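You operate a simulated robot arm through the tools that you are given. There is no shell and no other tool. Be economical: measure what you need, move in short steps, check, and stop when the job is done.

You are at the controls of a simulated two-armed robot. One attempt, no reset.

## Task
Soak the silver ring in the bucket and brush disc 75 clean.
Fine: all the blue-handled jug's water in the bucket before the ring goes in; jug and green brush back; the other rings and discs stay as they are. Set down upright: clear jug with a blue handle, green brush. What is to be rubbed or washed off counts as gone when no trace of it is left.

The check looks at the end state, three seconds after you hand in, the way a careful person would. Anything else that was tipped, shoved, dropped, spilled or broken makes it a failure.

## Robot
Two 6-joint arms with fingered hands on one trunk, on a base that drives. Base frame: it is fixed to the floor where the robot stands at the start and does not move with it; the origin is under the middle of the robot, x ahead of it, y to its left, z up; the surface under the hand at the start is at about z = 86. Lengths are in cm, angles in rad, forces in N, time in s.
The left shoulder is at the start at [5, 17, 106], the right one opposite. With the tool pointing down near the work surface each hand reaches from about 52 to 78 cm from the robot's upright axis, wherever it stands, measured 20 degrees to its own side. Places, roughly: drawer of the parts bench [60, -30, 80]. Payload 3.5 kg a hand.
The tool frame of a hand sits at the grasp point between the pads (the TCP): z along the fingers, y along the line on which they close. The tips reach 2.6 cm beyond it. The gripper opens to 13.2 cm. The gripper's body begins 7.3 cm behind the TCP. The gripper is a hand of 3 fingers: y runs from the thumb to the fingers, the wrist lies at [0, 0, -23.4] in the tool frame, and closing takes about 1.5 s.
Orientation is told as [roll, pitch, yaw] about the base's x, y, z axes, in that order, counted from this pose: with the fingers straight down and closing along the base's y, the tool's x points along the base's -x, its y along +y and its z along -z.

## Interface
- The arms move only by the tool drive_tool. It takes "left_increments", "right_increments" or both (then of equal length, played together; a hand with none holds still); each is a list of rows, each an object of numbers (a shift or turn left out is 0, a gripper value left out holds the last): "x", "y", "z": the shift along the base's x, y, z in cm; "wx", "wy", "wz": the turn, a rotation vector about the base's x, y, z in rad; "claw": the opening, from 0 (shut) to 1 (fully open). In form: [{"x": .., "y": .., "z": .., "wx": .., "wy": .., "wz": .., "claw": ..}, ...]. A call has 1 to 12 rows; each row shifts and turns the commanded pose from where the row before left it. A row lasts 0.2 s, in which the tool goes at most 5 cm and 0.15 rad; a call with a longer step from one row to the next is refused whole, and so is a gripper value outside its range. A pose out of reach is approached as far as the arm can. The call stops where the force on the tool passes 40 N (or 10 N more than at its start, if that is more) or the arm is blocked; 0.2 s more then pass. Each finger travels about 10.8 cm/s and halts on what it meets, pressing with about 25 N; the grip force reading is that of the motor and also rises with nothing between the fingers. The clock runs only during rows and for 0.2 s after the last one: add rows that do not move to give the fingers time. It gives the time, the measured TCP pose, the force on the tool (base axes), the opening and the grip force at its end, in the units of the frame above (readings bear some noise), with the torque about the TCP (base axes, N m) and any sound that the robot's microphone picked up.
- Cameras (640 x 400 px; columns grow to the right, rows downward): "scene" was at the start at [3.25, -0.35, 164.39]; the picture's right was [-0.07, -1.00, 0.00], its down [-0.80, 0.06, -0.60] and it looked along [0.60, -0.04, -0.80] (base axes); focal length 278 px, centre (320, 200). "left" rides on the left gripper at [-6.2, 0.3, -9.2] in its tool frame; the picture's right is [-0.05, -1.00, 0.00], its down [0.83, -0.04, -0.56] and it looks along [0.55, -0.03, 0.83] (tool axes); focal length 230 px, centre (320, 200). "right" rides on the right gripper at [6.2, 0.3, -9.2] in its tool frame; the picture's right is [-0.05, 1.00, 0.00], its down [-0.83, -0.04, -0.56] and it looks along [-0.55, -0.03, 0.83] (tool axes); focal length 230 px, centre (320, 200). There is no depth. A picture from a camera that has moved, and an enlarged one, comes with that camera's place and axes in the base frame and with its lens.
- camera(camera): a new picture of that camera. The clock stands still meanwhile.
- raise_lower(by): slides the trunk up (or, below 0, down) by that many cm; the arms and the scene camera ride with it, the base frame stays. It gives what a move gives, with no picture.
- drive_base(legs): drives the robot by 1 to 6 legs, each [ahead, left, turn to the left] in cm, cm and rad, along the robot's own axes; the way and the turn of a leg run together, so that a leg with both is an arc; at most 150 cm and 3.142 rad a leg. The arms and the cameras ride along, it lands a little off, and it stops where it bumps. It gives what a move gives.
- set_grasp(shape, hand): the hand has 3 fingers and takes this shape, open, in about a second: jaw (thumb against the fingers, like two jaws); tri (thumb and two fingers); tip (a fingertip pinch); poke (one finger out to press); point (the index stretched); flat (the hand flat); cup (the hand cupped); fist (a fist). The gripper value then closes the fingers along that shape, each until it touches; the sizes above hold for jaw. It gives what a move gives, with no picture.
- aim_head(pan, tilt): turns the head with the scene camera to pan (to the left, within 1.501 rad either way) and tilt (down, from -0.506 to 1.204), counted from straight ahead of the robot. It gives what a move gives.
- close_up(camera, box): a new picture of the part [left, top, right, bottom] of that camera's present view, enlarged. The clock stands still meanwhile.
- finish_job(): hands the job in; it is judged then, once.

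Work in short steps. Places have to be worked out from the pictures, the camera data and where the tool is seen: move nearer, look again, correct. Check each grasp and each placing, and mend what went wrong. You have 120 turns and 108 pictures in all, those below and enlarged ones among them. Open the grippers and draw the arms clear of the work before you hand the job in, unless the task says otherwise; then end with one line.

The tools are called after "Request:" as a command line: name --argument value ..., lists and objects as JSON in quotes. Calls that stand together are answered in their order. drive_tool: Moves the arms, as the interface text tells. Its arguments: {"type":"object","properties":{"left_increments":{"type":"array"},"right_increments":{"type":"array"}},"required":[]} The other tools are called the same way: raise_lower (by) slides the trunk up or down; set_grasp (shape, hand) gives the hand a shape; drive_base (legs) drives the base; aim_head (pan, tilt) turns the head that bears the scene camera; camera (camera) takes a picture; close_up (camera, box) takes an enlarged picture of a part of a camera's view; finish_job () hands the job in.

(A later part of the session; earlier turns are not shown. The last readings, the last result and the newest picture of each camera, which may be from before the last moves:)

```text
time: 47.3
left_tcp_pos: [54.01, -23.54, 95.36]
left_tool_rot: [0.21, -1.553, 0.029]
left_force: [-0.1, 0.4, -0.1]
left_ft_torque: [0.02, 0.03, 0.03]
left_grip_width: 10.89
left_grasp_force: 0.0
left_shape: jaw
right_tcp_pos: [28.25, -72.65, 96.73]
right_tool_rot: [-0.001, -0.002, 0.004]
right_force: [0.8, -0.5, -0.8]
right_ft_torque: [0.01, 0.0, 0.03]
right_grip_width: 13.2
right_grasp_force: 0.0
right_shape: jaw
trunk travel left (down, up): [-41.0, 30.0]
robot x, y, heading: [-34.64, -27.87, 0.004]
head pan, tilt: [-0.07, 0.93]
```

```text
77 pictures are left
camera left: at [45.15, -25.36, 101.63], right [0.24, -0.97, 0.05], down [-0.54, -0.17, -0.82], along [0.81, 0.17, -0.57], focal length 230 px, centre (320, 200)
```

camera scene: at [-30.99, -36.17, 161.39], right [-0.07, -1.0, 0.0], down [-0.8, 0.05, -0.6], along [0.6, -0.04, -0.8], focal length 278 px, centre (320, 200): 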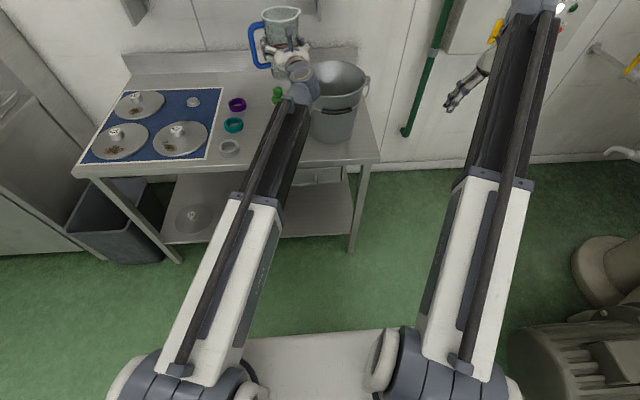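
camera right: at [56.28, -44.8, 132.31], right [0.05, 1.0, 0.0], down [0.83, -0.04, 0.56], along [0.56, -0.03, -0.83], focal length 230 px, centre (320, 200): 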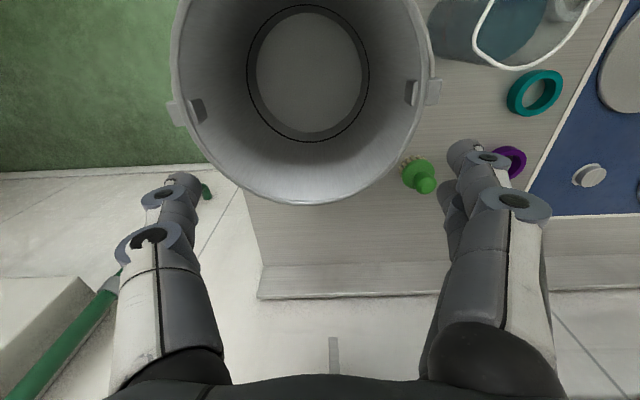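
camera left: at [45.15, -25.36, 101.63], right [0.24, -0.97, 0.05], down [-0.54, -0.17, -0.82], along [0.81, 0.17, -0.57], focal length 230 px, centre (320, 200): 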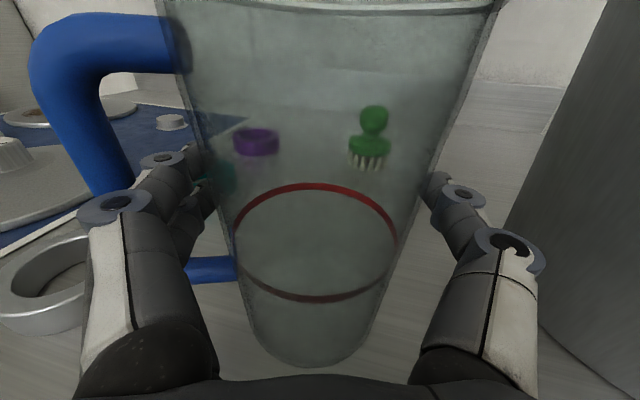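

Jug stands free at its original place. Withdraw straight back along the approach axis.

Request:
drive_tool --left_increments '[{"x": -1.94, "y": -0.48}, {"x": -2.9, "y": -0.71}, {"x": -2.9, "y": -0.71}, {"x": -2.9, "y": -0.71}, {"x": -2.9, "y": -0.71}, {}]'

Request:
camera --camera "left"

```text
time: 48.7
left_tcp_pos: [40.52, -26.71, 95.24]
left_tool_rot: [0.256, -1.55, -0.02]
left_force: [-0.1, -0.5, 0.7]
left_ft_torque: [-0.01, 0.01, 0.0]
left_grip_width: 10.88
left_grasp_force: 0.1
left_shape: jaw
right_tcp_pos: [28.31, -72.64, 96.65]
right_tool_rot: [0.0, -0.001, 0.004]
right_force: [1.0, 0.1, -0.5]
right_ft_torque: [0.02, 0.01, 0.03]
right_grip_width: 13.2
right_grasp_force: 0.0
right_shape: jaw
trunk travel left (down, up): [-41.0, 30.0]
robot x, y, heading: [-34.54, -28.0, 0.005]
head pan, tilt: [-0.07, 0.93]
```

```text
76 pictures are left
camera left: at [31.73, -28.59, 101.64], right [0.24, -0.97, 0.05], down [-0.55, -0.17, -0.82], along [0.8, 0.17, -0.57], focal length 230 px, centre (320, 200)
```

left: 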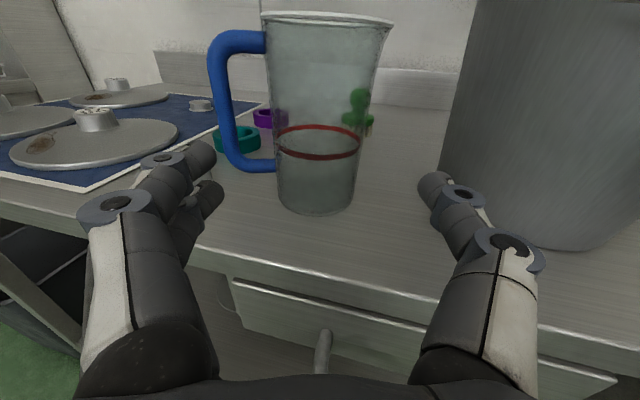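

Jug stands exactly as before. Raise the trunk and turn the left hand back to pointing down, off to the left.

Request:
raise_lower --by 27

Request:
drive_tool --left_increments '[{"wz": -0.12, "y": 2}, {"wz": -0.12, "y": 2}, {"wy": 0.142, "y": 2, "x": -1}, {"wy": 0.142, "y": 2, "x": -1}, {"wy": 0.142, "y": 2, "x": -1}, {"wy": 0.142, "y": 2, "x": -1}, {"wy": 0.142, "y": 2, "x": -1}, {"wy": 0.142, "y": 2}, {"wy": 0.142, "y": 2}, {"wy": 0.142, "y": 2}, {"wy": 0.142, "y": 2}, {"wy": 0.142, "y": 2}]'

Request:
drive_tool --left_increments '[{"wy": 0.142, "y": 2, "claw": 0.4}, {"y": 2}, {}]'

Request:
camera --camera "scene"

```text
time: 51.5
left_tcp_pos: [40.63, -26.75, 122.32]
left_tool_rot: [0.258, -1.55, -0.017]
left_force: [0.9, 0.4, 0.2]
left_ft_torque: [0.03, -0.06, 0.03]
left_grip_width: 10.88
left_grasp_force: 0.1
left_shape: jaw
right_tcp_pos: [28.29, -72.73, 123.67]
right_tool_rot: [0.0, -0.002, 0.003]
right_force: [-0.4, 0.0, 0.2]
right_ft_torque: [0.01, 0.0, 0.02]
right_grip_width: 13.19
right_grasp_force: 0.1
right_shape: jaw
trunk travel left (down, up): [-68.0, 3.0]
robot x, y, heading: [-34.26, -27.9, 0.006]
head pan, tilt: [-0.07, 0.93]
```

```text
time: 54.1
left_tcp_pos: [35.54, -2.62, 122.25]
left_tool_rot: [-0.002, -0.13, -0.006]
left_force: [0.4, 0.5, -0.1]
left_ft_torque: [0.0, -0.02, -0.02]
left_grip_width: 10.86
left_grasp_force: 0.1
left_shape: jaw
right_tcp_pos: [28.33, -72.6, 123.74]
right_tool_rot: [0.0, -0.002, 0.005]
right_force: [-1.3, 0.4, -0.1]
right_ft_torque: [0.0, 0.0, 0.03]
right_grip_width: 13.2
right_grasp_force: 0.0
right_shape: jaw
trunk travel left (down, up): [-68.0, 3.0]
robot x, y, heading: [-34.27, -27.82, 0.007]
head pan, tilt: [-0.07, 0.93]
```

```text
time: 54.9
left_tcp_pos: [34.2, 0.94, 121.66]
left_tool_rot: [-0.003, 0.011, -0.005]
left_force: [-0.1, 0.4, 0.2]
left_ft_torque: [-0.03, -0.01, 0.01]
left_grip_width: 5.33
left_grasp_force: 0.1
left_shape: jaw
left hand out of reach, approached as far as the arm can: row 1, 2
right_tcp_pos: [28.37, -72.75, 123.66]
right_tool_rot: [0.001, -0.002, 0.002]
right_force: [0.2, 0.7, 0.3]
right_ft_torque: [0.01, 0.03, 0.0]
right_grip_width: 13.21
right_grasp_force: 0.0
right_shape: jaw
trunk travel left (down, up): [-68.0, 3.0]
robot x, y, heading: [-34.18, -27.68, 0.002]
head pan, tilt: [-0.07, 0.93]
```

```text
75 pictures are left
camera scene: at [-31.04, -28.13, 164.89], right [-0.07, -1.0, 0.0], down [-0.8, 0.05, -0.6], along [0.6, -0.04, -0.8], focal length 278 px, centre (320, 200)
```

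scene: 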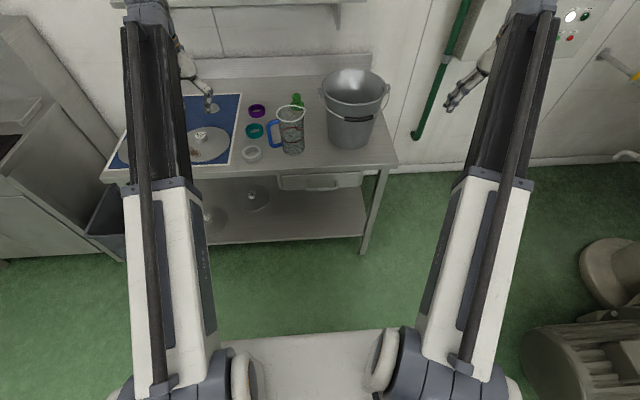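

Now drive so that the ring is in front of the right hand (base to about (-8, 4)).

Request:
drive_base --legs '[[26, 32, 0]]'

Request:
drive_tool --right_increments '[{"y": 5}, {"y": 5}, {"y": 5}, {"y": 5}, {"y": 5}, {"y": 5}, {"y": 4}, {"z": -4}, {"z": -4}, {}]'

Request:
camera --camera "right"

Request:
camera --camera "scene"

```text
time: 57.4
left_tcp_pos: [59.71, 32.8, 121.55]
left_tool_rot: [-0.002, 0.009, -0.007]
left_force: [0.2, -0.7, -0.4]
left_ft_torque: [-0.02, 0.06, 0.0]
left_grip_width: 5.32
left_grasp_force: 0.0
left_shape: jaw
right_tcp_pos: [53.74, -40.91, 123.59]
right_tool_rot: [-0.001, 0.001, 0.001]
right_force: [-1.1, 0.4, 0.8]
right_ft_torque: [0.0, 0.01, 0.02]
right_grip_width: 13.17
right_grasp_force: 0.1
right_shape: jaw
trunk travel left (down, up): [-68.0, 3.0]
robot x, y, heading: [-8.87, 4.29, 0.002]
head pan, tilt: [-0.07, 0.93]
```

```text
time: 59.6
left_tcp_pos: [59.76, 32.75, 121.68]
left_tool_rot: [-0.001, 0.009, -0.007]
left_force: [-0.7, 1.0, -0.7]
left_ft_torque: [0.0, -0.02, -0.03]
left_grip_width: 5.32
left_grasp_force: 0.1
left_shape: jaw
right_tcp_pos: [53.82, -6.83, 115.66]
right_tool_rot: [-0.002, -0.001, 0.001]
right_force: [0.9, 1.0, -0.2]
right_ft_torque: [0.02, 0.04, -0.02]
right_grip_width: 13.19
right_grasp_force: 0.1
right_shape: jaw
trunk travel left (down, up): [-68.0, 3.0]
robot x, y, heading: [-8.87, 4.35, -0.003]
head pan, tilt: [-0.07, 0.93]
```

```text
74 pictures are left
camera right: at [47.68, -6.56, 124.87], right [0.05, 1.0, 0.0], down [0.83, -0.04, 0.56], along [0.56, -0.03, -0.83], focal length 230 px, centre (320, 200)
```

right: 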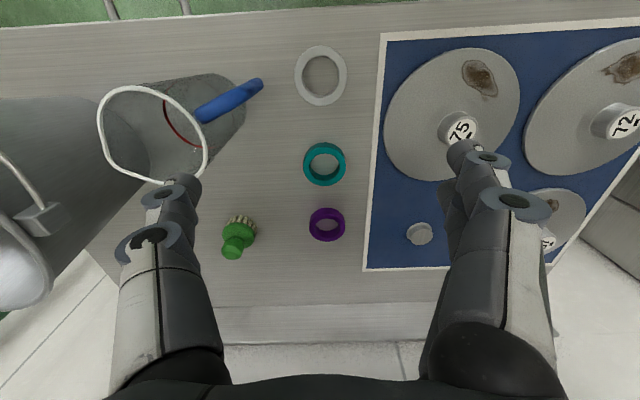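

```text
73 pictures are left
camera scene: at [-5.52, 3.71, 164.9], right [-0.07, -1.0, 0.0], down [-0.8, 0.05, -0.6], along [0.6, -0.04, -0.8], focal length 278 px, centre (320, 200)
```

scene: 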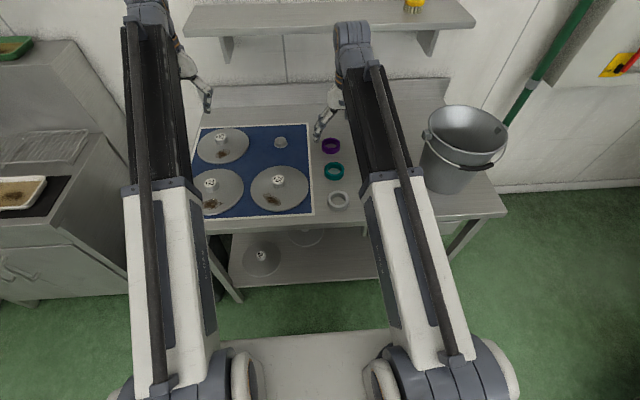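

Silver ring centre ≈(51.2,-6.7), diameter ≈7.4 cm. The jug handle is close on the -y side, so I turn the hand -90° to close along x, and narrow the opening.

Request:
drive_tool --right_increments '[{"wz": -0.1428, "x": -1.3, "claw": 0.75}, {"wz": -0.1428, "x": -1.3}, {"wz": -0.1428, "y": 0.1}, {"wz": -0.1428}, {"wz": -0.1428}, {"wz": -0.1428}, {"wz": -0.1428}, {"wz": -0.1428}, {"wz": -0.1428}, {"wz": -0.1428}, {"wz": -0.1428}, {"z": -4}]'

Request:
camera --camera "right"

```text
time: 62.2
left_tcp_pos: [59.66, 32.68, 121.54]
left_tool_rot: [-0.001, 0.011, -0.006]
left_force: [1.4, -0.6, -0.8]
left_ft_torque: [0.02, -0.02, -0.02]
left_grip_width: 5.33
left_grasp_force: 0.1
left_shape: jaw
right_tcp_pos: [51.24, -6.95, 111.51]
right_tool_rot: [-0.001, -0.003, -1.569]
right_force: [-0.2, -0.1, 0.5]
right_ft_torque: [-0.01, 0.01, 0.0]
right_grip_width: 9.92
right_grasp_force: 0.0
right_shape: jaw
trunk travel left (down, up): [-68.0, 3.0]
robot x, y, heading: [-8.89, 4.11, 0.001]
head pan, tilt: [-0.07, 0.93]
```

```text
72 pictures are left
camera right: at [51.54, -0.72, 120.83], right [1.0, -0.05, 0.0], down [-0.04, -0.83, 0.56], along [-0.03, -0.56, -0.83], focal length 230 px, centre (320, 200)
```

right: 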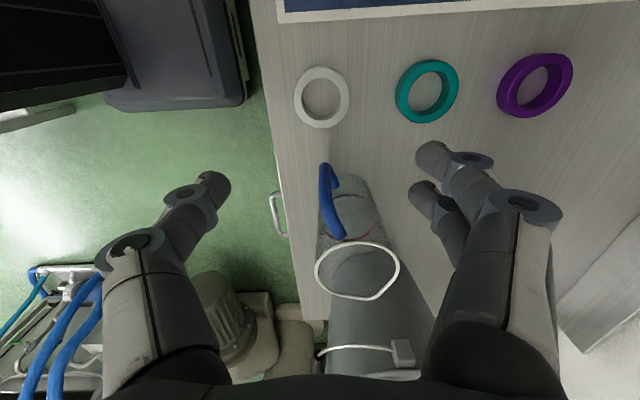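

Ring refined at (51.4,-6.4); handle bar edge at y≈-13.6 is clear. Descend to z 94.

Request:
drive_tool --right_increments '[{"x": 0.15, "y": 0.5, "z": -4}, {"z": -4.5}, {"z": -4.5}, {"z": -4.5}, {}]'

Request:
camera --camera "right"

```text
time: 63.4
left_tcp_pos: [59.8, 32.67, 121.49]
left_tool_rot: [-0.003, 0.007, -0.006]
left_force: [0.2, 0.9, 0.0]
left_ft_torque: [0.04, -0.04, -0.01]
left_grip_width: 5.31
left_grasp_force: 0.1
left_shape: jaw
right_tcp_pos: [51.26, -6.45, 94.2]
right_tool_rot: [0.001, -0.001, -1.57]
right_force: [0.4, -0.4, 0.3]
right_ft_torque: [0.0, 0.0, -0.05]
right_grip_width: 9.94
right_grasp_force: 0.1
right_shape: jaw
trunk travel left (down, up): [-68.0, 3.0]
robot x, y, heading: [-8.99, 3.67, 0.0]
head pan, tilt: [-0.07, 0.93]
```

```text
71 pictures are left
camera right: at [51.6, -0.21, 103.28], right [1.0, -0.05, 0.0], down [-0.04, -0.83, 0.56], along [-0.03, -0.56, -0.83], focal length 230 px, centre (320, 200)
```

right: 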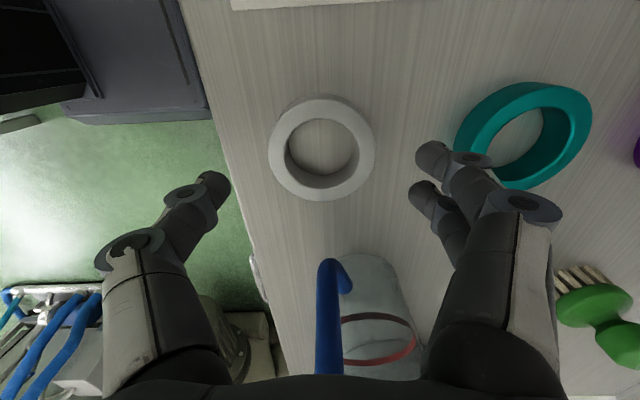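

Aligned. Descend the rest to z≈89.3 and close.

Request:
drive_tool --right_increments '[{"y": 0.2, "z": -2.5}, {"z": -2}, {"z": -0.4}, {}]'

Request:
drive_tool --right_increments '[{"claw": 0.65}, {"claw": 0.6}, {"claw": 0.55}, {"claw": 0.5}, {"claw": 0.4}, {"claw": 0.3}, {}, {}, {}]'

Request:
camera --camera "right"

```text
time: 64.4
left_tcp_pos: [59.75, 32.77, 121.55]
left_tool_rot: [-0.002, 0.008, -0.007]
left_force: [-0.7, -0.5, 0.0]
left_ft_torque: [0.03, 0.0, -0.03]
left_grip_width: 5.32
left_grasp_force: 0.0
left_shape: jaw
right_tcp_pos: [51.24, -6.25, 89.04]
right_tool_rot: [0.002, -0.002, -1.57]
right_force: [0.0, -0.3, 0.2]
right_ft_torque: [0.01, 0.0, -0.02]
right_grip_width: 9.94
right_grasp_force: 0.0
right_shape: jaw
trunk travel left (down, up): [-68.0, 3.0]
robot x, y, heading: [-8.73, 4.01, 0.005]
head pan, tilt: [-0.07, 0.93]
```

```text
time: 66.4
left_tcp_pos: [59.64, 32.88, 121.58]
left_tool_rot: [-0.003, 0.01, -0.007]
left_force: [-0.1, -0.2, 0.3]
left_ft_torque: [0.0, 0.01, 0.01]
left_grip_width: 5.35
left_grasp_force: 0.1
left_shape: jaw
right_tcp_pos: [51.26, -6.35, 89.05]
right_tool_rot: [-0.001, -0.003, -1.568]
right_force: [-0.2, 0.1, 0.6]
right_ft_torque: [-0.01, 0.0, 0.01]
right_grip_width: 6.69
right_grasp_force: 25.6
right_shape: jaw
trunk travel left (down, up): [-68.0, 3.0]
robot x, y, heading: [-8.7, 4.11, 0.003]
head pan, tilt: [-0.07, 0.93]
```

```text
70 pictures are left
camera right: at [51.6, -0.06, 98.17], right [1.0, -0.05, 0.0], down [-0.04, -0.83, 0.56], along [-0.03, -0.56, -0.83], focal length 230 px, centre (320, 200)
```

right: 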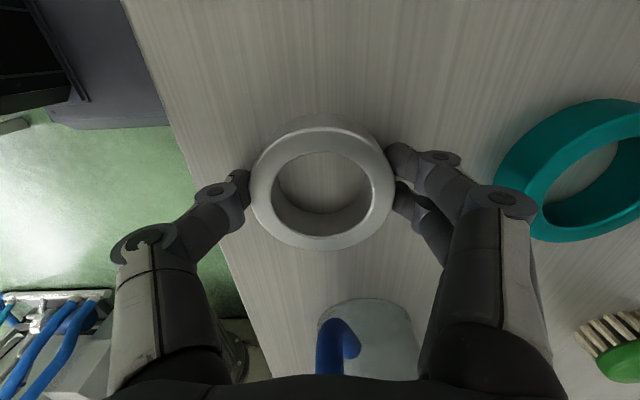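

Ring is gripped. Lift to about z 121 and drive right toward the bucket.

Request:
drive_tool --right_increments '[{"z": 2}, {"z": 4}, {"z": 5}, {"z": 5}, {"z": 5}, {"z": 5}, {"z": 5}, {"z": 2}, {}]'

Request:
drive_base --legs '[[0, -26, 0]]'

Request:
camera --camera "right"

Request:
camera --camera "scene"

```text
time: 68.4
left_tcp_pos: [59.78, 32.71, 121.54]
left_tool_rot: [0.001, 0.008, -0.005]
left_force: [-0.3, -0.2, 0.3]
left_ft_torque: [-0.02, 0.01, 0.02]
left_grip_width: 5.34
left_grasp_force: 0.1
left_shape: jaw
right_tcp_pos: [51.26, -6.13, 122.27]
right_tool_rot: [0.0, -0.002, -1.569]
right_force: [-0.5, -0.7, -1.8]
right_ft_torque: [-0.03, 0.03, -0.04]
right_grip_width: 6.66
right_grasp_force: 25.5
right_shape: jaw
trunk travel left (down, up): [-68.0, 3.0]
robot x, y, heading: [-8.54, 3.96, 0.003]
head pan, tilt: [-0.07, 0.93]
```

```text
time: 70.3
left_tcp_pos: [59.79, 6.13, 121.69]
left_tool_rot: [-0.001, 0.009, -0.011]
left_force: [-0.7, -1.0, -0.5]
left_ft_torque: [0.02, 0.01, -0.02]
left_grip_width: 5.34
left_grasp_force: 0.0
left_shape: jaw
right_tcp_pos: [51.3, -32.69, 122.09]
right_tool_rot: [0.001, 0.001, -1.572]
right_force: [0.0, -0.6, -1.5]
right_ft_torque: [0.05, -0.04, 0.03]
right_grip_width: 6.67
right_grasp_force: 24.7
right_shape: jaw
trunk travel left (down, up): [-68.0, 3.0]
robot x, y, heading: [-8.75, -21.88, -0.004]
head pan, tilt: [-0.07, 0.93]
```

```text
69 pictures are left
camera right: at [51.54, -26.55, 131.29], right [1.0, -0.05, 0.0], down [-0.04, -0.83, 0.56], along [-0.03, -0.55, -0.83], focal length 230 px, centre (320, 200)
```

right: 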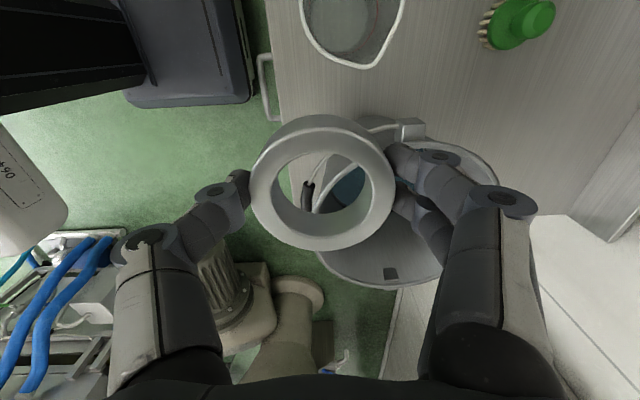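

```text
68 pictures are left
camera scene: at [-5.51, -22.68, 164.89], right [-0.07, -1.0, 0.0], down [-0.8, 0.06, -0.6], along [0.6, -0.04, -0.8], focal length 278 px, centre (320, 200)
```

scene: 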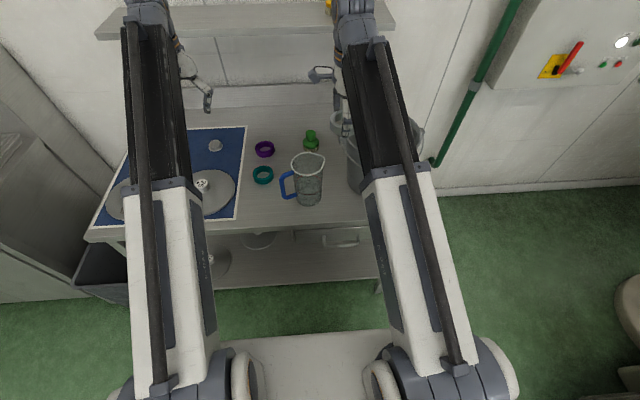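

Ring held. Move over the bucket centre and look down.

Request:
drive_tool --right_increments '[{"x": 2, "y": -3.5}, {"x": 2, "y": -3.5}, {"x": 2, "y": -3.4}, {"x": 1.8, "y": -3.4}, {}]'

Request:
camera --camera "right"

Request:
camera --camera "scene"

```text
time: 71.5
left_tcp_pos: [59.87, 6.15, 121.52]
left_tool_rot: [-0.003, 0.009, -0.011]
left_force: [-1.0, 0.9, 0.3]
left_ft_torque: [0.03, -0.02, -0.04]
left_grip_width: 5.31
left_grasp_force: 0.1
left_shape: jaw
right_tcp_pos: [59.0, -46.42, 122.3]
right_tool_rot: [0.0, -0.002, -1.573]
right_force: [-0.5, -0.4, -2.0]
right_ft_torque: [0.0, 0.0, -0.02]
right_grip_width: 6.69
right_grasp_force: 24.9
right_shape: jaw
trunk travel left (down, up): [-68.0, 3.0]
robot x, y, heading: [-9.17, -22.31, -0.004]
head pan, tilt: [-0.07, 0.93]
```

```text
67 pictures are left
camera right: at [59.28, -40.35, 131.45], right [1.0, -0.05, 0.0], down [-0.04, -0.83, 0.56], along [-0.03, -0.56, -0.83], focal length 230 px, centre (320, 200)
```

right: 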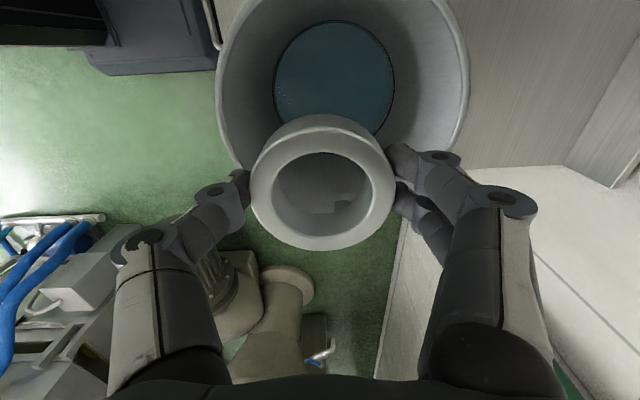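

```text
66 pictures are left
camera scene: at [-5.52, -22.54, 164.89], right [-0.07, -1.0, 0.0], down [-0.8, 0.06, -0.6], along [0.6, -0.04, -0.8], focal length 278 px, centre (320, 200)
```

scene: 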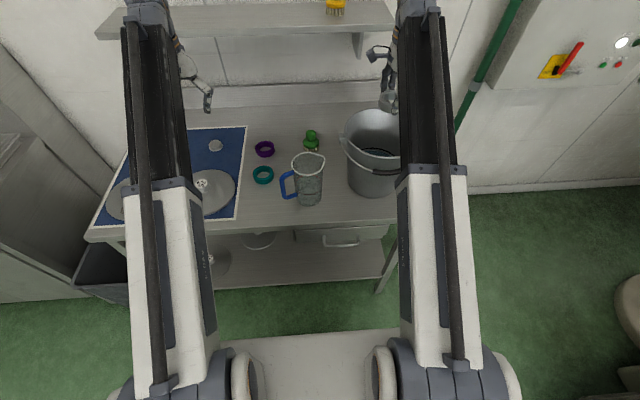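

Water disc and rim give the bucket centre ≈(61.2,-44.4). Correct and descend partway.

Request:
drive_tool --right_increments '[{"x": 2.2, "y": 2.0}, {"z": -3}, {"z": -3}, {"z": -3}, {"z": -3}, {}]'

Request:
camera --camera "right"

Request:
camera --camera "scene"

```text
time: 72.9
left_tcp_pos: [59.78, 6.25, 121.5]
left_tool_rot: [-0.001, 0.008, -0.009]
left_force: [0.1, 0.1, 0.1]
left_ft_torque: [0.0, -0.01, -0.03]
left_grip_width: 5.34
left_grasp_force: 0.2
left_shape: jaw
right_tcp_pos: [60.6, -44.33, 109.77]
right_tool_rot: [-0.001, -0.002, -1.571]
right_force: [-0.2, -0.2, -1.5]
right_ft_torque: [0.01, 0.01, 0.01]
right_grip_width: 6.7
right_grasp_force: 25.1
right_shape: jaw
right hand out of reach, approached as far as the arm can: row 1
trunk travel left (down, up): [-68.0, 3.0]
robot x, y, heading: [-8.6, -22.23, -0.007]
head pan, tilt: [-0.07, 0.93]
```

```text
65 pictures are left
camera right: at [60.95, -38.06, 118.97], right [1.0, -0.05, 0.0], down [-0.04, -0.83, 0.56], along [-0.03, -0.56, -0.83], focal length 230 px, centre (320, 200)
```

right: 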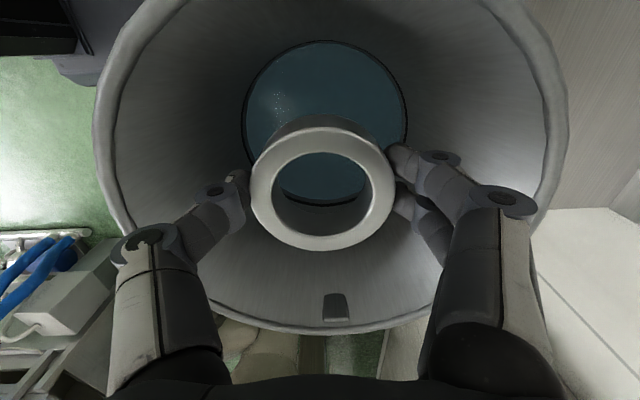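

```text
64 pictures are left
camera scene: at [-5.51, -22.55, 164.89], right [-0.07, -1.0, 0.0], down [-0.8, 0.06, -0.6], along [0.6, -0.04, -0.8], focal length 278 px, centre (320, 200)
```

scene: 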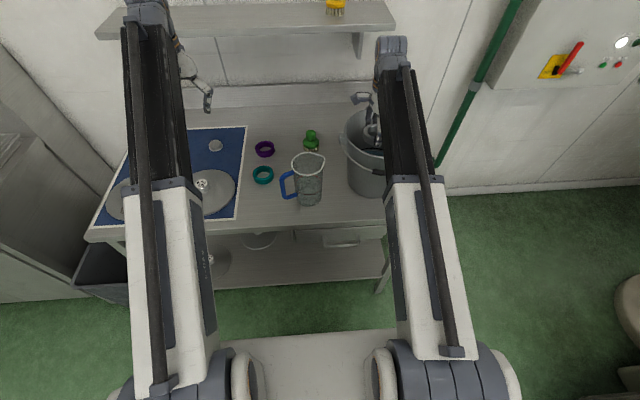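

Within the bucket mouth, well centred. Shift slightly and descend in steps watching force.

Request:
drive_tool --right_increments '[{"x": 0.3, "y": -0.6, "z": -2}, {"z": -2.5}, {"z": -2.5}, {"z": -2.5}, {}]'

Request:
camera --camera "right"

Request:
camera --camera "scene"

```text
time: 74.1
left_tcp_pos: [59.78, 6.2, 121.52]
left_tool_rot: [-0.001, 0.01, -0.01]
left_force: [-0.8, -0.1, 0.8]
left_ft_torque: [0.0, -0.02, 0.03]
left_grip_width: 5.31
left_grasp_force: 0.0
left_shape: jaw
right_tcp_pos: [60.95, -45.23, 100.48]
right_tool_rot: [0.001, -0.001, -1.573]
right_force: [0.4, -0.1, -1.9]
right_ft_torque: [-0.02, 0.0, 0.01]
right_grip_width: 6.7
right_grasp_force: 24.9
right_shape: jaw
trunk travel left (down, up): [-68.0, 3.0]
robot x, y, heading: [-8.76, -22.34, 0.004]
head pan, tilt: [-0.07, 0.93]
```

```text
63 pictures are left
camera right: at [61.38, -38.99, 109.63], right [1.0, -0.05, 0.0], down [-0.05, -0.83, 0.56], along [-0.03, -0.56, -0.83], focal length 230 px, centre (320, 200)
```

right: 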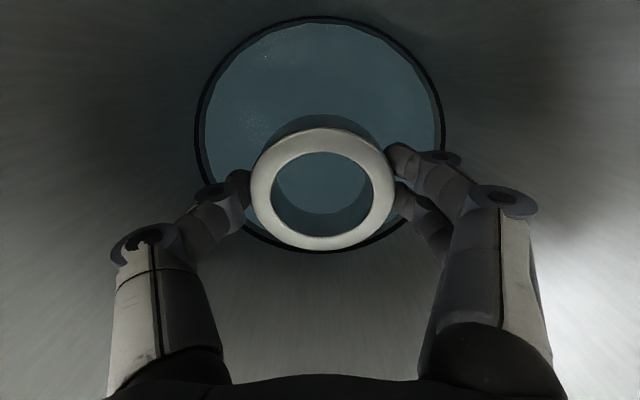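

```text
62 pictures are left
camera scene: at [-5.51, -22.56, 164.89], right [-0.07, -1.0, 0.0], down [-0.8, 0.06, -0.6], along [0.6, -0.04, -0.8], focal length 278 px, centre (320, 200)
```

scene: 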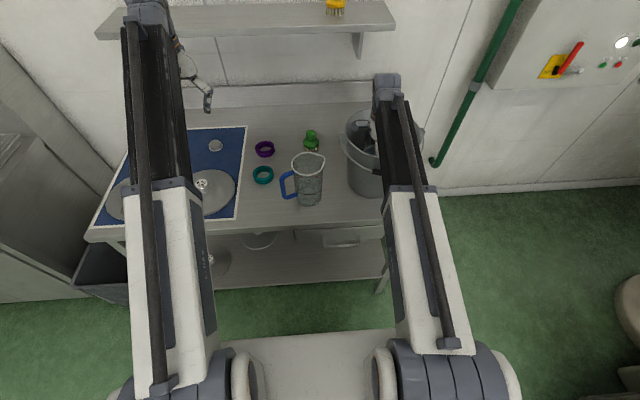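

Centred over the water. Continue down to about z 92 slowly, watching for contact.

Request:
drive_tool --right_increments '[{"z": -1.5}, {"z": -1.5}, {"z": -1.5}, {"z": -1.5}, {"z": -1}, {"z": -1}, {}]'

Request:
camera --camera "right"

Request:
close_up --camera "scene" --box '[310, 60, 450, 210]'

```text
time: 75.7
left_tcp_pos: [59.85, 6.16, 121.45]
left_tool_rot: [-0.002, 0.01, -0.01]
left_force: [0.0, 0.2, -0.1]
left_ft_torque: [0.02, 0.03, -0.01]
left_grip_width: 5.31
left_grasp_force: 0.1
left_shape: jaw
right_tcp_pos: [60.84, -45.07, 92.41]
right_tool_rot: [0.0, -0.002, -1.571]
right_force: [-0.1, -1.2, 3.2]
right_ft_torque: [0.16, -0.01, 0.01]
right_grip_width: 6.65
right_grasp_force: 25.3
right_shape: jaw
trunk travel left (down, up): [-68.0, 3.0]
robot x, y, heading: [-8.82, -22.11, -0.002]
head pan, tilt: [-0.07, 0.93]
```

```text
61 pictures are left
camera right: at [61.29, -38.83, 101.64], right [1.0, -0.05, 0.0], down [-0.05, -0.83, 0.56], along [-0.03, -0.56, -0.83], focal length 230 px, centre (320, 200)
```

right: 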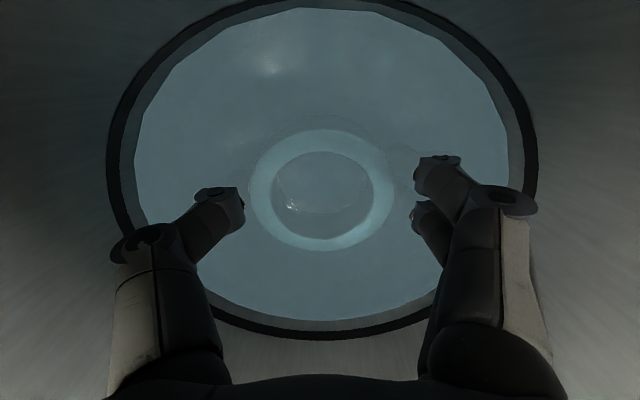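

```text
2.67 times, centred on (380, 135) of scene
camera zoom: at [-5.55, -22.57, 164.9], right [-0.07, -1.0, 0.0], down [-0.8, 0.06, -0.6], along [0.6, -0.04, -0.8], focal length 740 px, centre (160, 373)
```

zoom: 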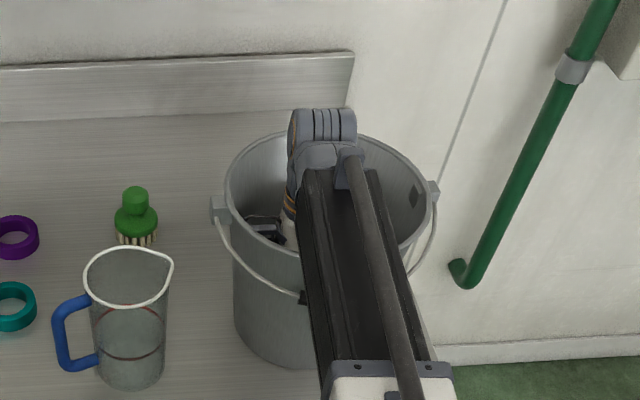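

The ring is under water and resting on the bottom (+3 N). Open a little to release.

Request:
drive_tool --right_increments '[{"claw": 0.55}, {"claw": 0.62}, {"claw": 0.66}, {}, {}]'

Request:
drive_tool --right_increments '[{"z": 2}, {"z": 4}, {"z": 5}, {"z": 5}, {"z": 5}, {"z": 5}, {"z": 4}, {}]'

Request:
camera --camera "right"

Request:
camera --camera "scene"

```text
time: 76.9
left_tcp_pos: [59.82, 6.19, 121.62]
left_tool_rot: [-0.004, 0.009, -0.011]
left_force: [-0.5, -0.1, 0.2]
left_ft_torque: [0.01, -0.02, -0.02]
left_grip_width: 5.34
left_grasp_force: 0.0
left_shape: jaw
right_tcp_pos: [60.97, -45.06, 92.4]
right_tool_rot: [0.0, -0.001, -1.573]
right_force: [-1.1, -2.4, -1.3]
right_ft_torque: [0.24, -0.15, 0.13]
right_grip_width: 8.64
right_grasp_force: 0.0
right_shape: jaw
trunk travel left (down, up): [-68.0, 3.0]
robot x, y, heading: [-8.66, -22.08, -0.006]
head pan, tilt: [-0.07, 0.93]
```

```text
time: 78.7
left_tcp_pos: [59.87, 6.1, 121.51]
left_tool_rot: [-0.003, 0.011, -0.011]
left_force: [-0.9, -0.4, 0.2]
left_ft_torque: [-0.03, -0.01, -0.02]
left_grip_width: 5.33
left_grasp_force: 0.1
left_shape: jaw
right_tcp_pos: [60.52, -44.8, 122.21]
right_tool_rot: [0.001, -0.002, -1.572]
right_force: [-1.0, 1.0, 0.2]
right_ft_torque: [0.03, 0.01, 0.01]
right_grip_width: 8.67
right_grasp_force: 0.1
right_shape: jaw
trunk travel left (down, up): [-68.0, 3.0]
robot x, y, heading: [-8.6, -22.11, 0.0]
head pan, tilt: [-0.07, 0.93]
```

```text
59 pictures are left
camera right: at [60.86, -38.63, 131.33], right [1.0, -0.05, 0.0], down [-0.05, -0.83, 0.56], along [-0.03, -0.56, -0.83], focal length 230 px, centre (320, 200)
```

right: 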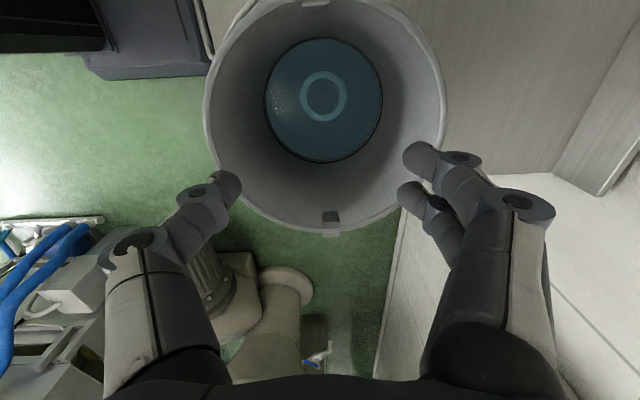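

```text
58 pictures are left
camera scene: at [-5.5, -22.56, 164.89], right [-0.07, -1.0, 0.0], down [-0.8, 0.06, -0.6], along [0.6, -0.04, -0.8], focal length 278 px, centre (320, 200)
```

scene: 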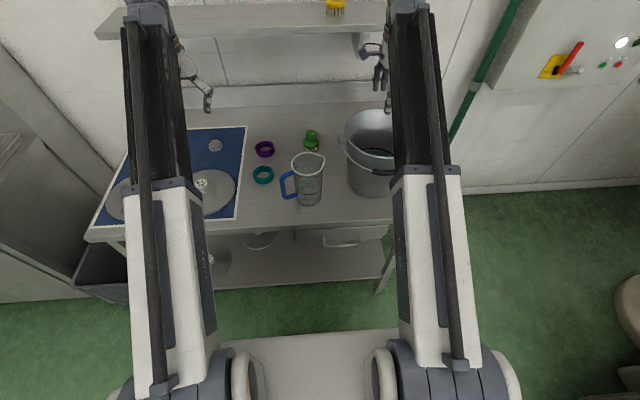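

Ring lies flat under water in the bucket. Next the green brush (≈(79,-25), under the shelf): I turn the right hand back, tilt it forward ~0.6 rad for clearance, and reposition the base.

Request:
drive_tool --right_increments '[{"wz": 0.1428}, {"wz": 0.1428}, {"wz": 0.1428}, {"wz": 0.1428}, {"wz": 0.1428}, {"wz": 0.1428}, {"wz": 0.1428}, {"wz": 0.1428}, {"wz": 0.1428}, {"wz": 0.1428}, {"wz": 0.1428}, {}]'

Request:
drive_base --legs '[[4, 13, 0]]'

Request:
drive_tool --right_increments '[{"wy": -0.15, "x": -0.5}, {"wy": -0.15, "x": -0.5, "y": 2}, {"wy": -0.15, "y": 2}, {"wy": -0.15, "y": 2}, {"z": -4}, {"z": -4}, {}]'

Request:
camera --camera "right"

Request:
camera --camera "scene"

```text
time: 81.3
left_tcp_pos: [59.87, 6.24, 121.63]
left_tool_rot: [0.0, 0.009, -0.01]
left_force: [0.1, -0.1, -0.2]
left_ft_torque: [-0.01, 0.02, 0.0]
left_grip_width: 5.33
left_grasp_force: 0.0
left_shape: jaw
right_tcp_pos: [60.48, -44.9, 122.09]
right_tool_rot: [-0.001, -0.001, -0.001]
right_force: [0.3, 0.0, -0.3]
right_ft_torque: [-0.01, 0.07, -0.05]
right_grip_width: 8.68
right_grasp_force: 0.0
right_shape: jaw
right hand out of reach, approached as far as the arm can: row 1
trunk travel left (down, up): [-68.0, 3.0]
robot x, y, heading: [-8.45, -22.15, -0.002]
head pan, tilt: [-0.07, 0.93]
```

```text
time: 82.6
left_tcp_pos: [63.81, 19.06, 121.53]
left_tool_rot: [-0.002, 0.012, -0.008]
left_force: [0.2, 1.6, -0.2]
left_ft_torque: [-0.03, 0.04, 0.0]
left_grip_width: 5.33
left_grasp_force: 0.0
left_shape: jaw
right_tcp_pos: [64.67, -31.95, 122.31]
right_tool_rot: [-0.002, -0.001, 0.002]
right_force: [-0.1, -0.7, -0.6]
right_ft_torque: [-0.06, 0.01, -0.04]
right_grip_width: 8.67
right_grasp_force: 0.1
right_shape: jaw
trunk travel left (down, up): [-68.0, 3.0]
robot x, y, heading: [-4.74, -9.52, 0.001]
head pan, tilt: [-0.07, 0.93]
```

```text
time: 84.2
left_tcp_pos: [63.68, 18.96, 121.53]
left_tool_rot: [-0.001, 0.008, -0.006]
left_force: [0.3, -0.1, 0.5]
left_ft_torque: [0.02, -0.01, -0.02]
left_grip_width: 5.33
left_grasp_force: 0.0
left_shape: jaw
right_tcp_pos: [63.35, -26.03, 114.09]
right_tool_rot: [-0.001, -0.603, 0.001]
right_force: [1.1, -0.5, -0.5]
right_ft_torque: [-0.03, 0.01, -0.02]
right_grip_width: 8.67
right_grasp_force: 0.1
right_shape: jaw
trunk travel left (down, up): [-68.0, 3.0]
robot x, y, heading: [-4.63, -9.91, 0.002]
head pan, tilt: [-0.07, 0.93]
```

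```text
57 pictures are left
camera right: at [53.05, -25.72, 118.16], right [0.04, 1.0, 0.03], down [0.37, -0.04, 0.93], along [0.93, -0.03, -0.37], focal length 230 px, centre (320, 200)
```

right: 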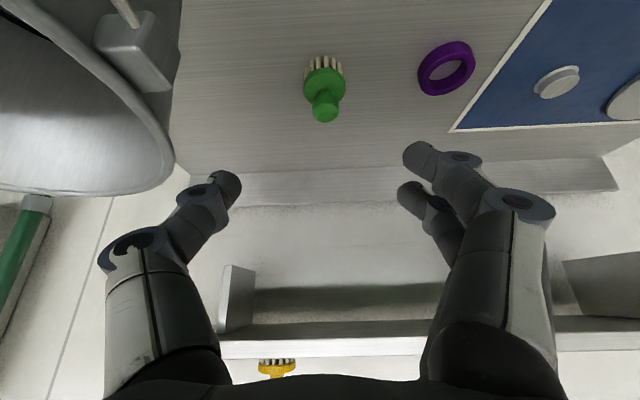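

```text
56 pictures are left
camera scene: at [-1.48, -9.95, 164.9], right [-0.07, -1.0, 0.0], down [-0.8, 0.06, -0.6], along [0.6, -0.04, -0.8], focal length 278 px, centre (320, 200)
```

scene: 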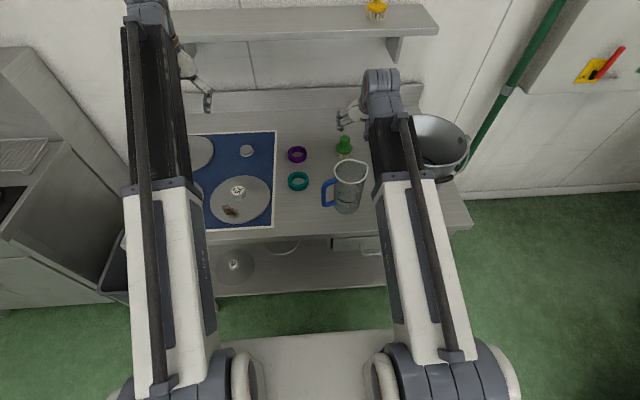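

Brush ≈(78,-25.4), knob ~z 95. Move to a pre-grasp along the tilted approach line and look again.

Request:
drive_tool --right_increments '[{"x": 3, "y": 0.5, "z": -3, "claw": 0.55}, {"x": 3, "z": -3.5}, {"x": 2.4, "z": -4}, {}]'

Request:
camera --camera "right"

Request:
close_up --camera "scene" --box '[270, 60, 470, 220]'

```text
time: 85.2
left_tcp_pos: [63.83, 19.04, 121.54]
left_tool_rot: [-0.001, 0.009, -0.007]
left_force: [-0.2, -0.6, -0.4]
left_ft_torque: [0.02, -0.01, 0.01]
left_grip_width: 5.36
left_grasp_force: 0.0
left_shape: jaw
right_tcp_pos: [71.99, -25.37, 103.4]
right_tool_rot: [-0.002, -0.602, 0.001]
right_force: [0.3, -0.5, 0.6]
right_ft_torque: [0.03, 0.0, 0.02]
right_grip_width: 7.32
right_grasp_force: 0.1
right_shape: jaw
trunk travel left (down, up): [-68.0, 3.0]
robot x, y, heading: [-4.83, -9.41, 0.002]
head pan, tilt: [-0.07, 0.93]
```

```text
55 pictures are left
camera right: at [61.66, -25.07, 107.43], right [0.04, 1.0, 0.03], down [0.37, -0.04, 0.93], along [0.93, -0.03, -0.37], focal length 230 px, centre (320, 200)
```

right: 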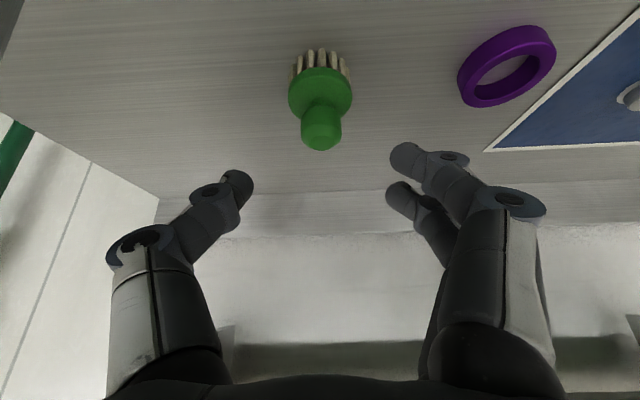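

```text
2.50 times, centred on (370, 140) of scene
camera zoom: at [-1.49, -9.95, 164.9], right [-0.07, -1.0, 0.0], down [-0.8, 0.06, -0.6], along [0.6, -0.04, -0.8], focal length 694 px, centre (195, 350)
```

zoom: 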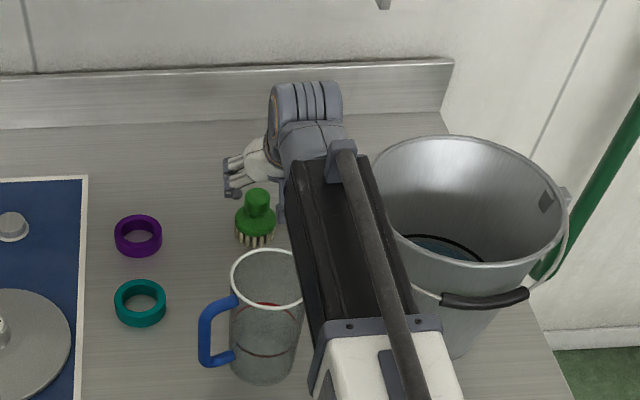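

Brush knob centre ≈(79,-25.3,93.5), right on the approach line. Advance 8 of 12 cm.

Request:
drive_tool --right_increments '[{"x": 1.5, "z": -2.2}, {"x": 1.5, "z": -2.2}, {"x": 1.5, "z": -2.2}, {}]'

Request:
camera --camera "right"

```text
time: 86.2
left_tcp_pos: [63.78, 18.92, 121.6]
left_tool_rot: [-0.003, 0.011, -0.008]
left_force: [0.1, -0.7, -0.5]
left_ft_torque: [-0.01, -0.01, 0.0]
left_grip_width: 5.35
left_grasp_force: 0.0
left_shape: jaw
right_tcp_pos: [76.5, -25.5, 96.9]
right_tool_rot: [-0.001, -0.603, 0.002]
right_force: [-0.1, -0.1, -0.4]
right_ft_torque: [0.0, -0.02, 0.0]
right_grip_width: 7.34
right_grasp_force: 0.1
right_shape: jaw
trunk travel left (down, up): [-68.0, 3.0]
robot x, y, heading: [-4.88, -9.5, 0.001]
head pan, tilt: [-0.07, 0.93]
```

```text
53 pictures are left
camera right: at [66.18, -25.16, 101.01], right [0.04, 1.0, 0.03], down [0.37, -0.04, 0.93], along [0.93, -0.03, -0.37], focal length 230 px, centre (320, 200)
```

right: 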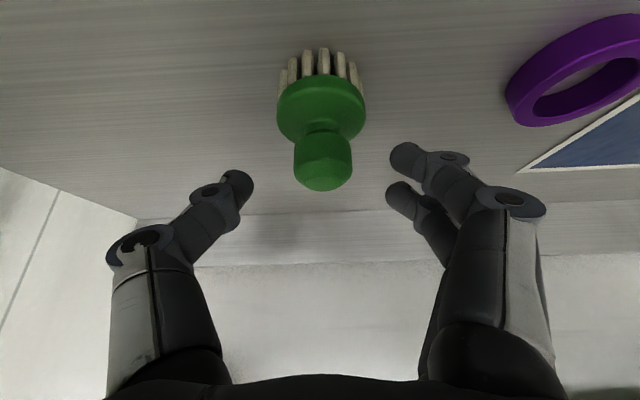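

Knob centred between fingers at about (78.2,-25.3,93.7). Final approach and close.

Request:
drive_tool --right_increments '[{"x": 1, "y": 0.2, "z": -1.6}, {"x": 0.9, "z": -1.6}, {}]'

Request:
drive_tool --right_increments '[{"claw": 0.45}, {"claw": 0.38}, {"claw": 0.3}, {"claw": 0.2}, {"claw": 0.1}, {"claw": 0.05}, {}, {}, {}]'

Request:
camera --camera "right"

```text
time: 87.0
left_tcp_pos: [63.83, 18.93, 121.55]
left_tool_rot: [-0.001, 0.007, -0.007]
left_force: [0.6, -0.4, 0.5]
left_ft_torque: [-0.01, -0.03, -0.01]
left_grip_width: 5.34
left_grasp_force: 0.1
left_shape: jaw
right_tcp_pos: [78.33, -25.36, 93.97]
right_tool_rot: [-0.003, -0.602, 0.001]
right_force: [0.8, -0.6, 0.3]
right_ft_torque: [0.01, -0.04, -0.02]
right_grip_width: 7.32
right_grasp_force: 0.1
right_shape: jaw
trunk travel left (down, up): [-68.0, 3.0]
robot x, y, heading: [-4.57, -9.44, 0.003]
head pan, tilt: [-0.07, 0.93]
```

```text
time: 89.0
left_tcp_pos: [63.8, 19.02, 121.53]
left_tool_rot: [-0.001, 0.011, -0.008]
left_force: [-0.7, -0.8, 0.0]
left_ft_torque: [0.0, -0.01, -0.03]
left_grip_width: 5.31
left_grasp_force: 0.1
left_shape: jaw
right_tcp_pos: [78.32, -25.36, 94.14]
right_tool_rot: [-0.002, -0.602, 0.001]
right_force: [1.0, -0.3, 0.0]
right_ft_torque: [0.03, 0.04, 0.03]
right_grip_width: 2.92
right_grasp_force: 24.9
right_shape: jaw
trunk travel left (down, up): [-68.0, 3.0]
robot x, y, heading: [-4.65, -9.61, 0.001]
head pan, tilt: [-0.07, 0.93]
```

```text
52 pictures are left
camera right: at [68.05, -24.99, 98.13], right [0.04, 1.0, 0.03], down [0.37, -0.04, 0.93], along [0.93, -0.03, -0.37], focal length 230 px, centre (320, 200)
```

right: 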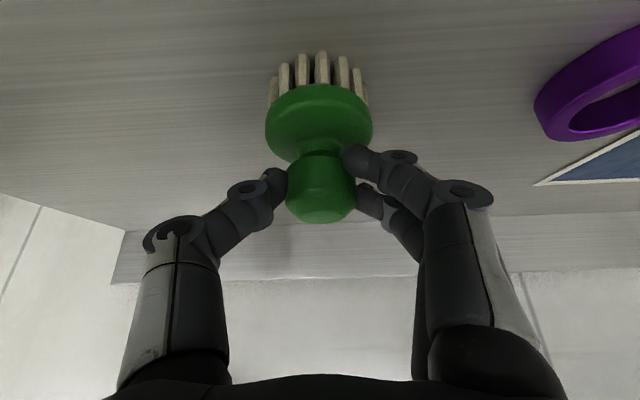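

Brush is gripped (2.9 cm, 25 N). Lift it clear and drive toward the disc side.

Request:
drive_tool --right_increments '[{"z": 1}, {"z": 3}, {"z": 3, "x": -0.5}, {"z": 3, "x": -1}, {}]'

Request:
drive_base --legs '[[-9, 24, 0]]'

Request:
camera --camera "right"

Request:
camera --camera "scene"

```text
time: 90.2
left_tcp_pos: [63.88, 19.17, 121.58]
left_tool_rot: [-0.001, 0.012, -0.007]
left_force: [0.8, -0.4, 0.9]
left_ft_torque: [-0.02, -0.03, 0.01]
left_grip_width: 5.29
left_grasp_force: 0.1
left_shape: jaw
right_tcp_pos: [77.02, -25.36, 104.02]
right_tool_rot: [-0.001, -0.602, 0.001]
right_force: [0.3, 0.4, -1.9]
right_ft_torque: [0.0, 0.02, 0.04]
right_grip_width: 2.91
right_grasp_force: 25.0
right_shape: jaw
trunk travel left (down, up): [-68.0, 3.0]
robot x, y, heading: [-4.87, -9.64, 0.002]
head pan, tilt: [-0.07, 0.93]
```

```text
time: 92.0
left_tcp_pos: [54.97, 42.84, 121.56]
left_tool_rot: [-0.002, 0.01, -0.015]
left_force: [-0.9, -0.2, -0.5]
left_ft_torque: [0.04, -0.05, 0.0]
left_grip_width: 5.35
left_grasp_force: 0.1
left_shape: jaw
right_tcp_pos: [67.7, -1.73, 103.99]
right_tool_rot: [-0.001, -0.602, -0.005]
right_force: [-0.1, 0.9, -1.7]
right_ft_torque: [0.02, 0.06, -0.03]
right_grip_width: 2.92
right_grasp_force: 24.8
right_shape: jaw
trunk travel left (down, up): [-68.0, 3.0]
robot x, y, heading: [-13.93, 14.72, -0.008]
head pan, tilt: [-0.07, 0.93]
```

```text
51 pictures are left
camera right: at [57.5, -1.24, 108.16], right [0.05, 1.0, 0.03], down [0.37, -0.04, 0.93], along [0.93, -0.04, -0.37], focal length 230 px, centre (320, 200)
```

right: 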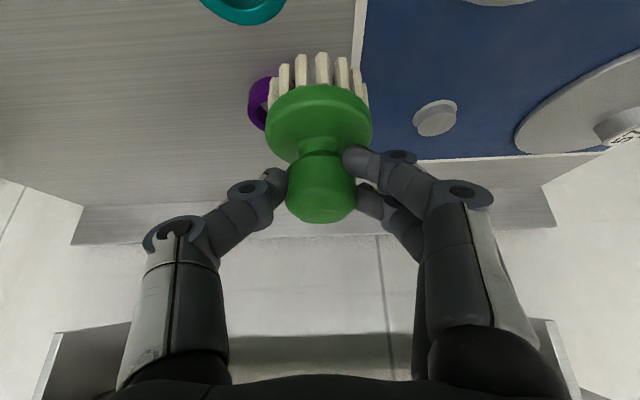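

```text
50 pictures are left
camera scene: at [-10.56, 14.43, 164.9], right [-0.08, -1.0, 0.0], down [-0.8, 0.06, -0.6], along [0.6, -0.05, -0.8], focal length 278 px, centre (320, 200)
```

scene: 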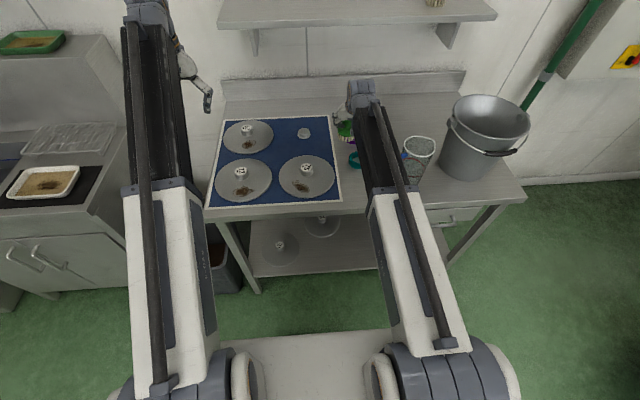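

Clear view of the discs; enlarge disc 75 to localise stain and knob.

Request:
close_up --camera "scene" --box '[260, 140, 350, 210]'

```text
5.71 times, centred on (305, 175) of scene
camera zoom: at [-10.56, 14.43, 164.9], right [-0.08, -1.0, 0.0], down [-0.8, 0.06, -0.6], along [0.6, -0.05, -0.8], focal length 1586 px, centre (406, 343)
```

zoom: 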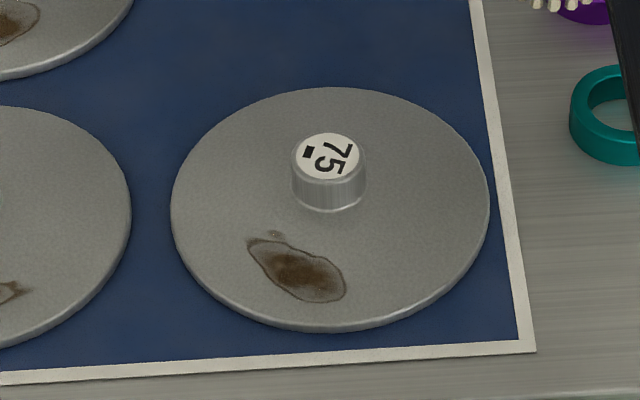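

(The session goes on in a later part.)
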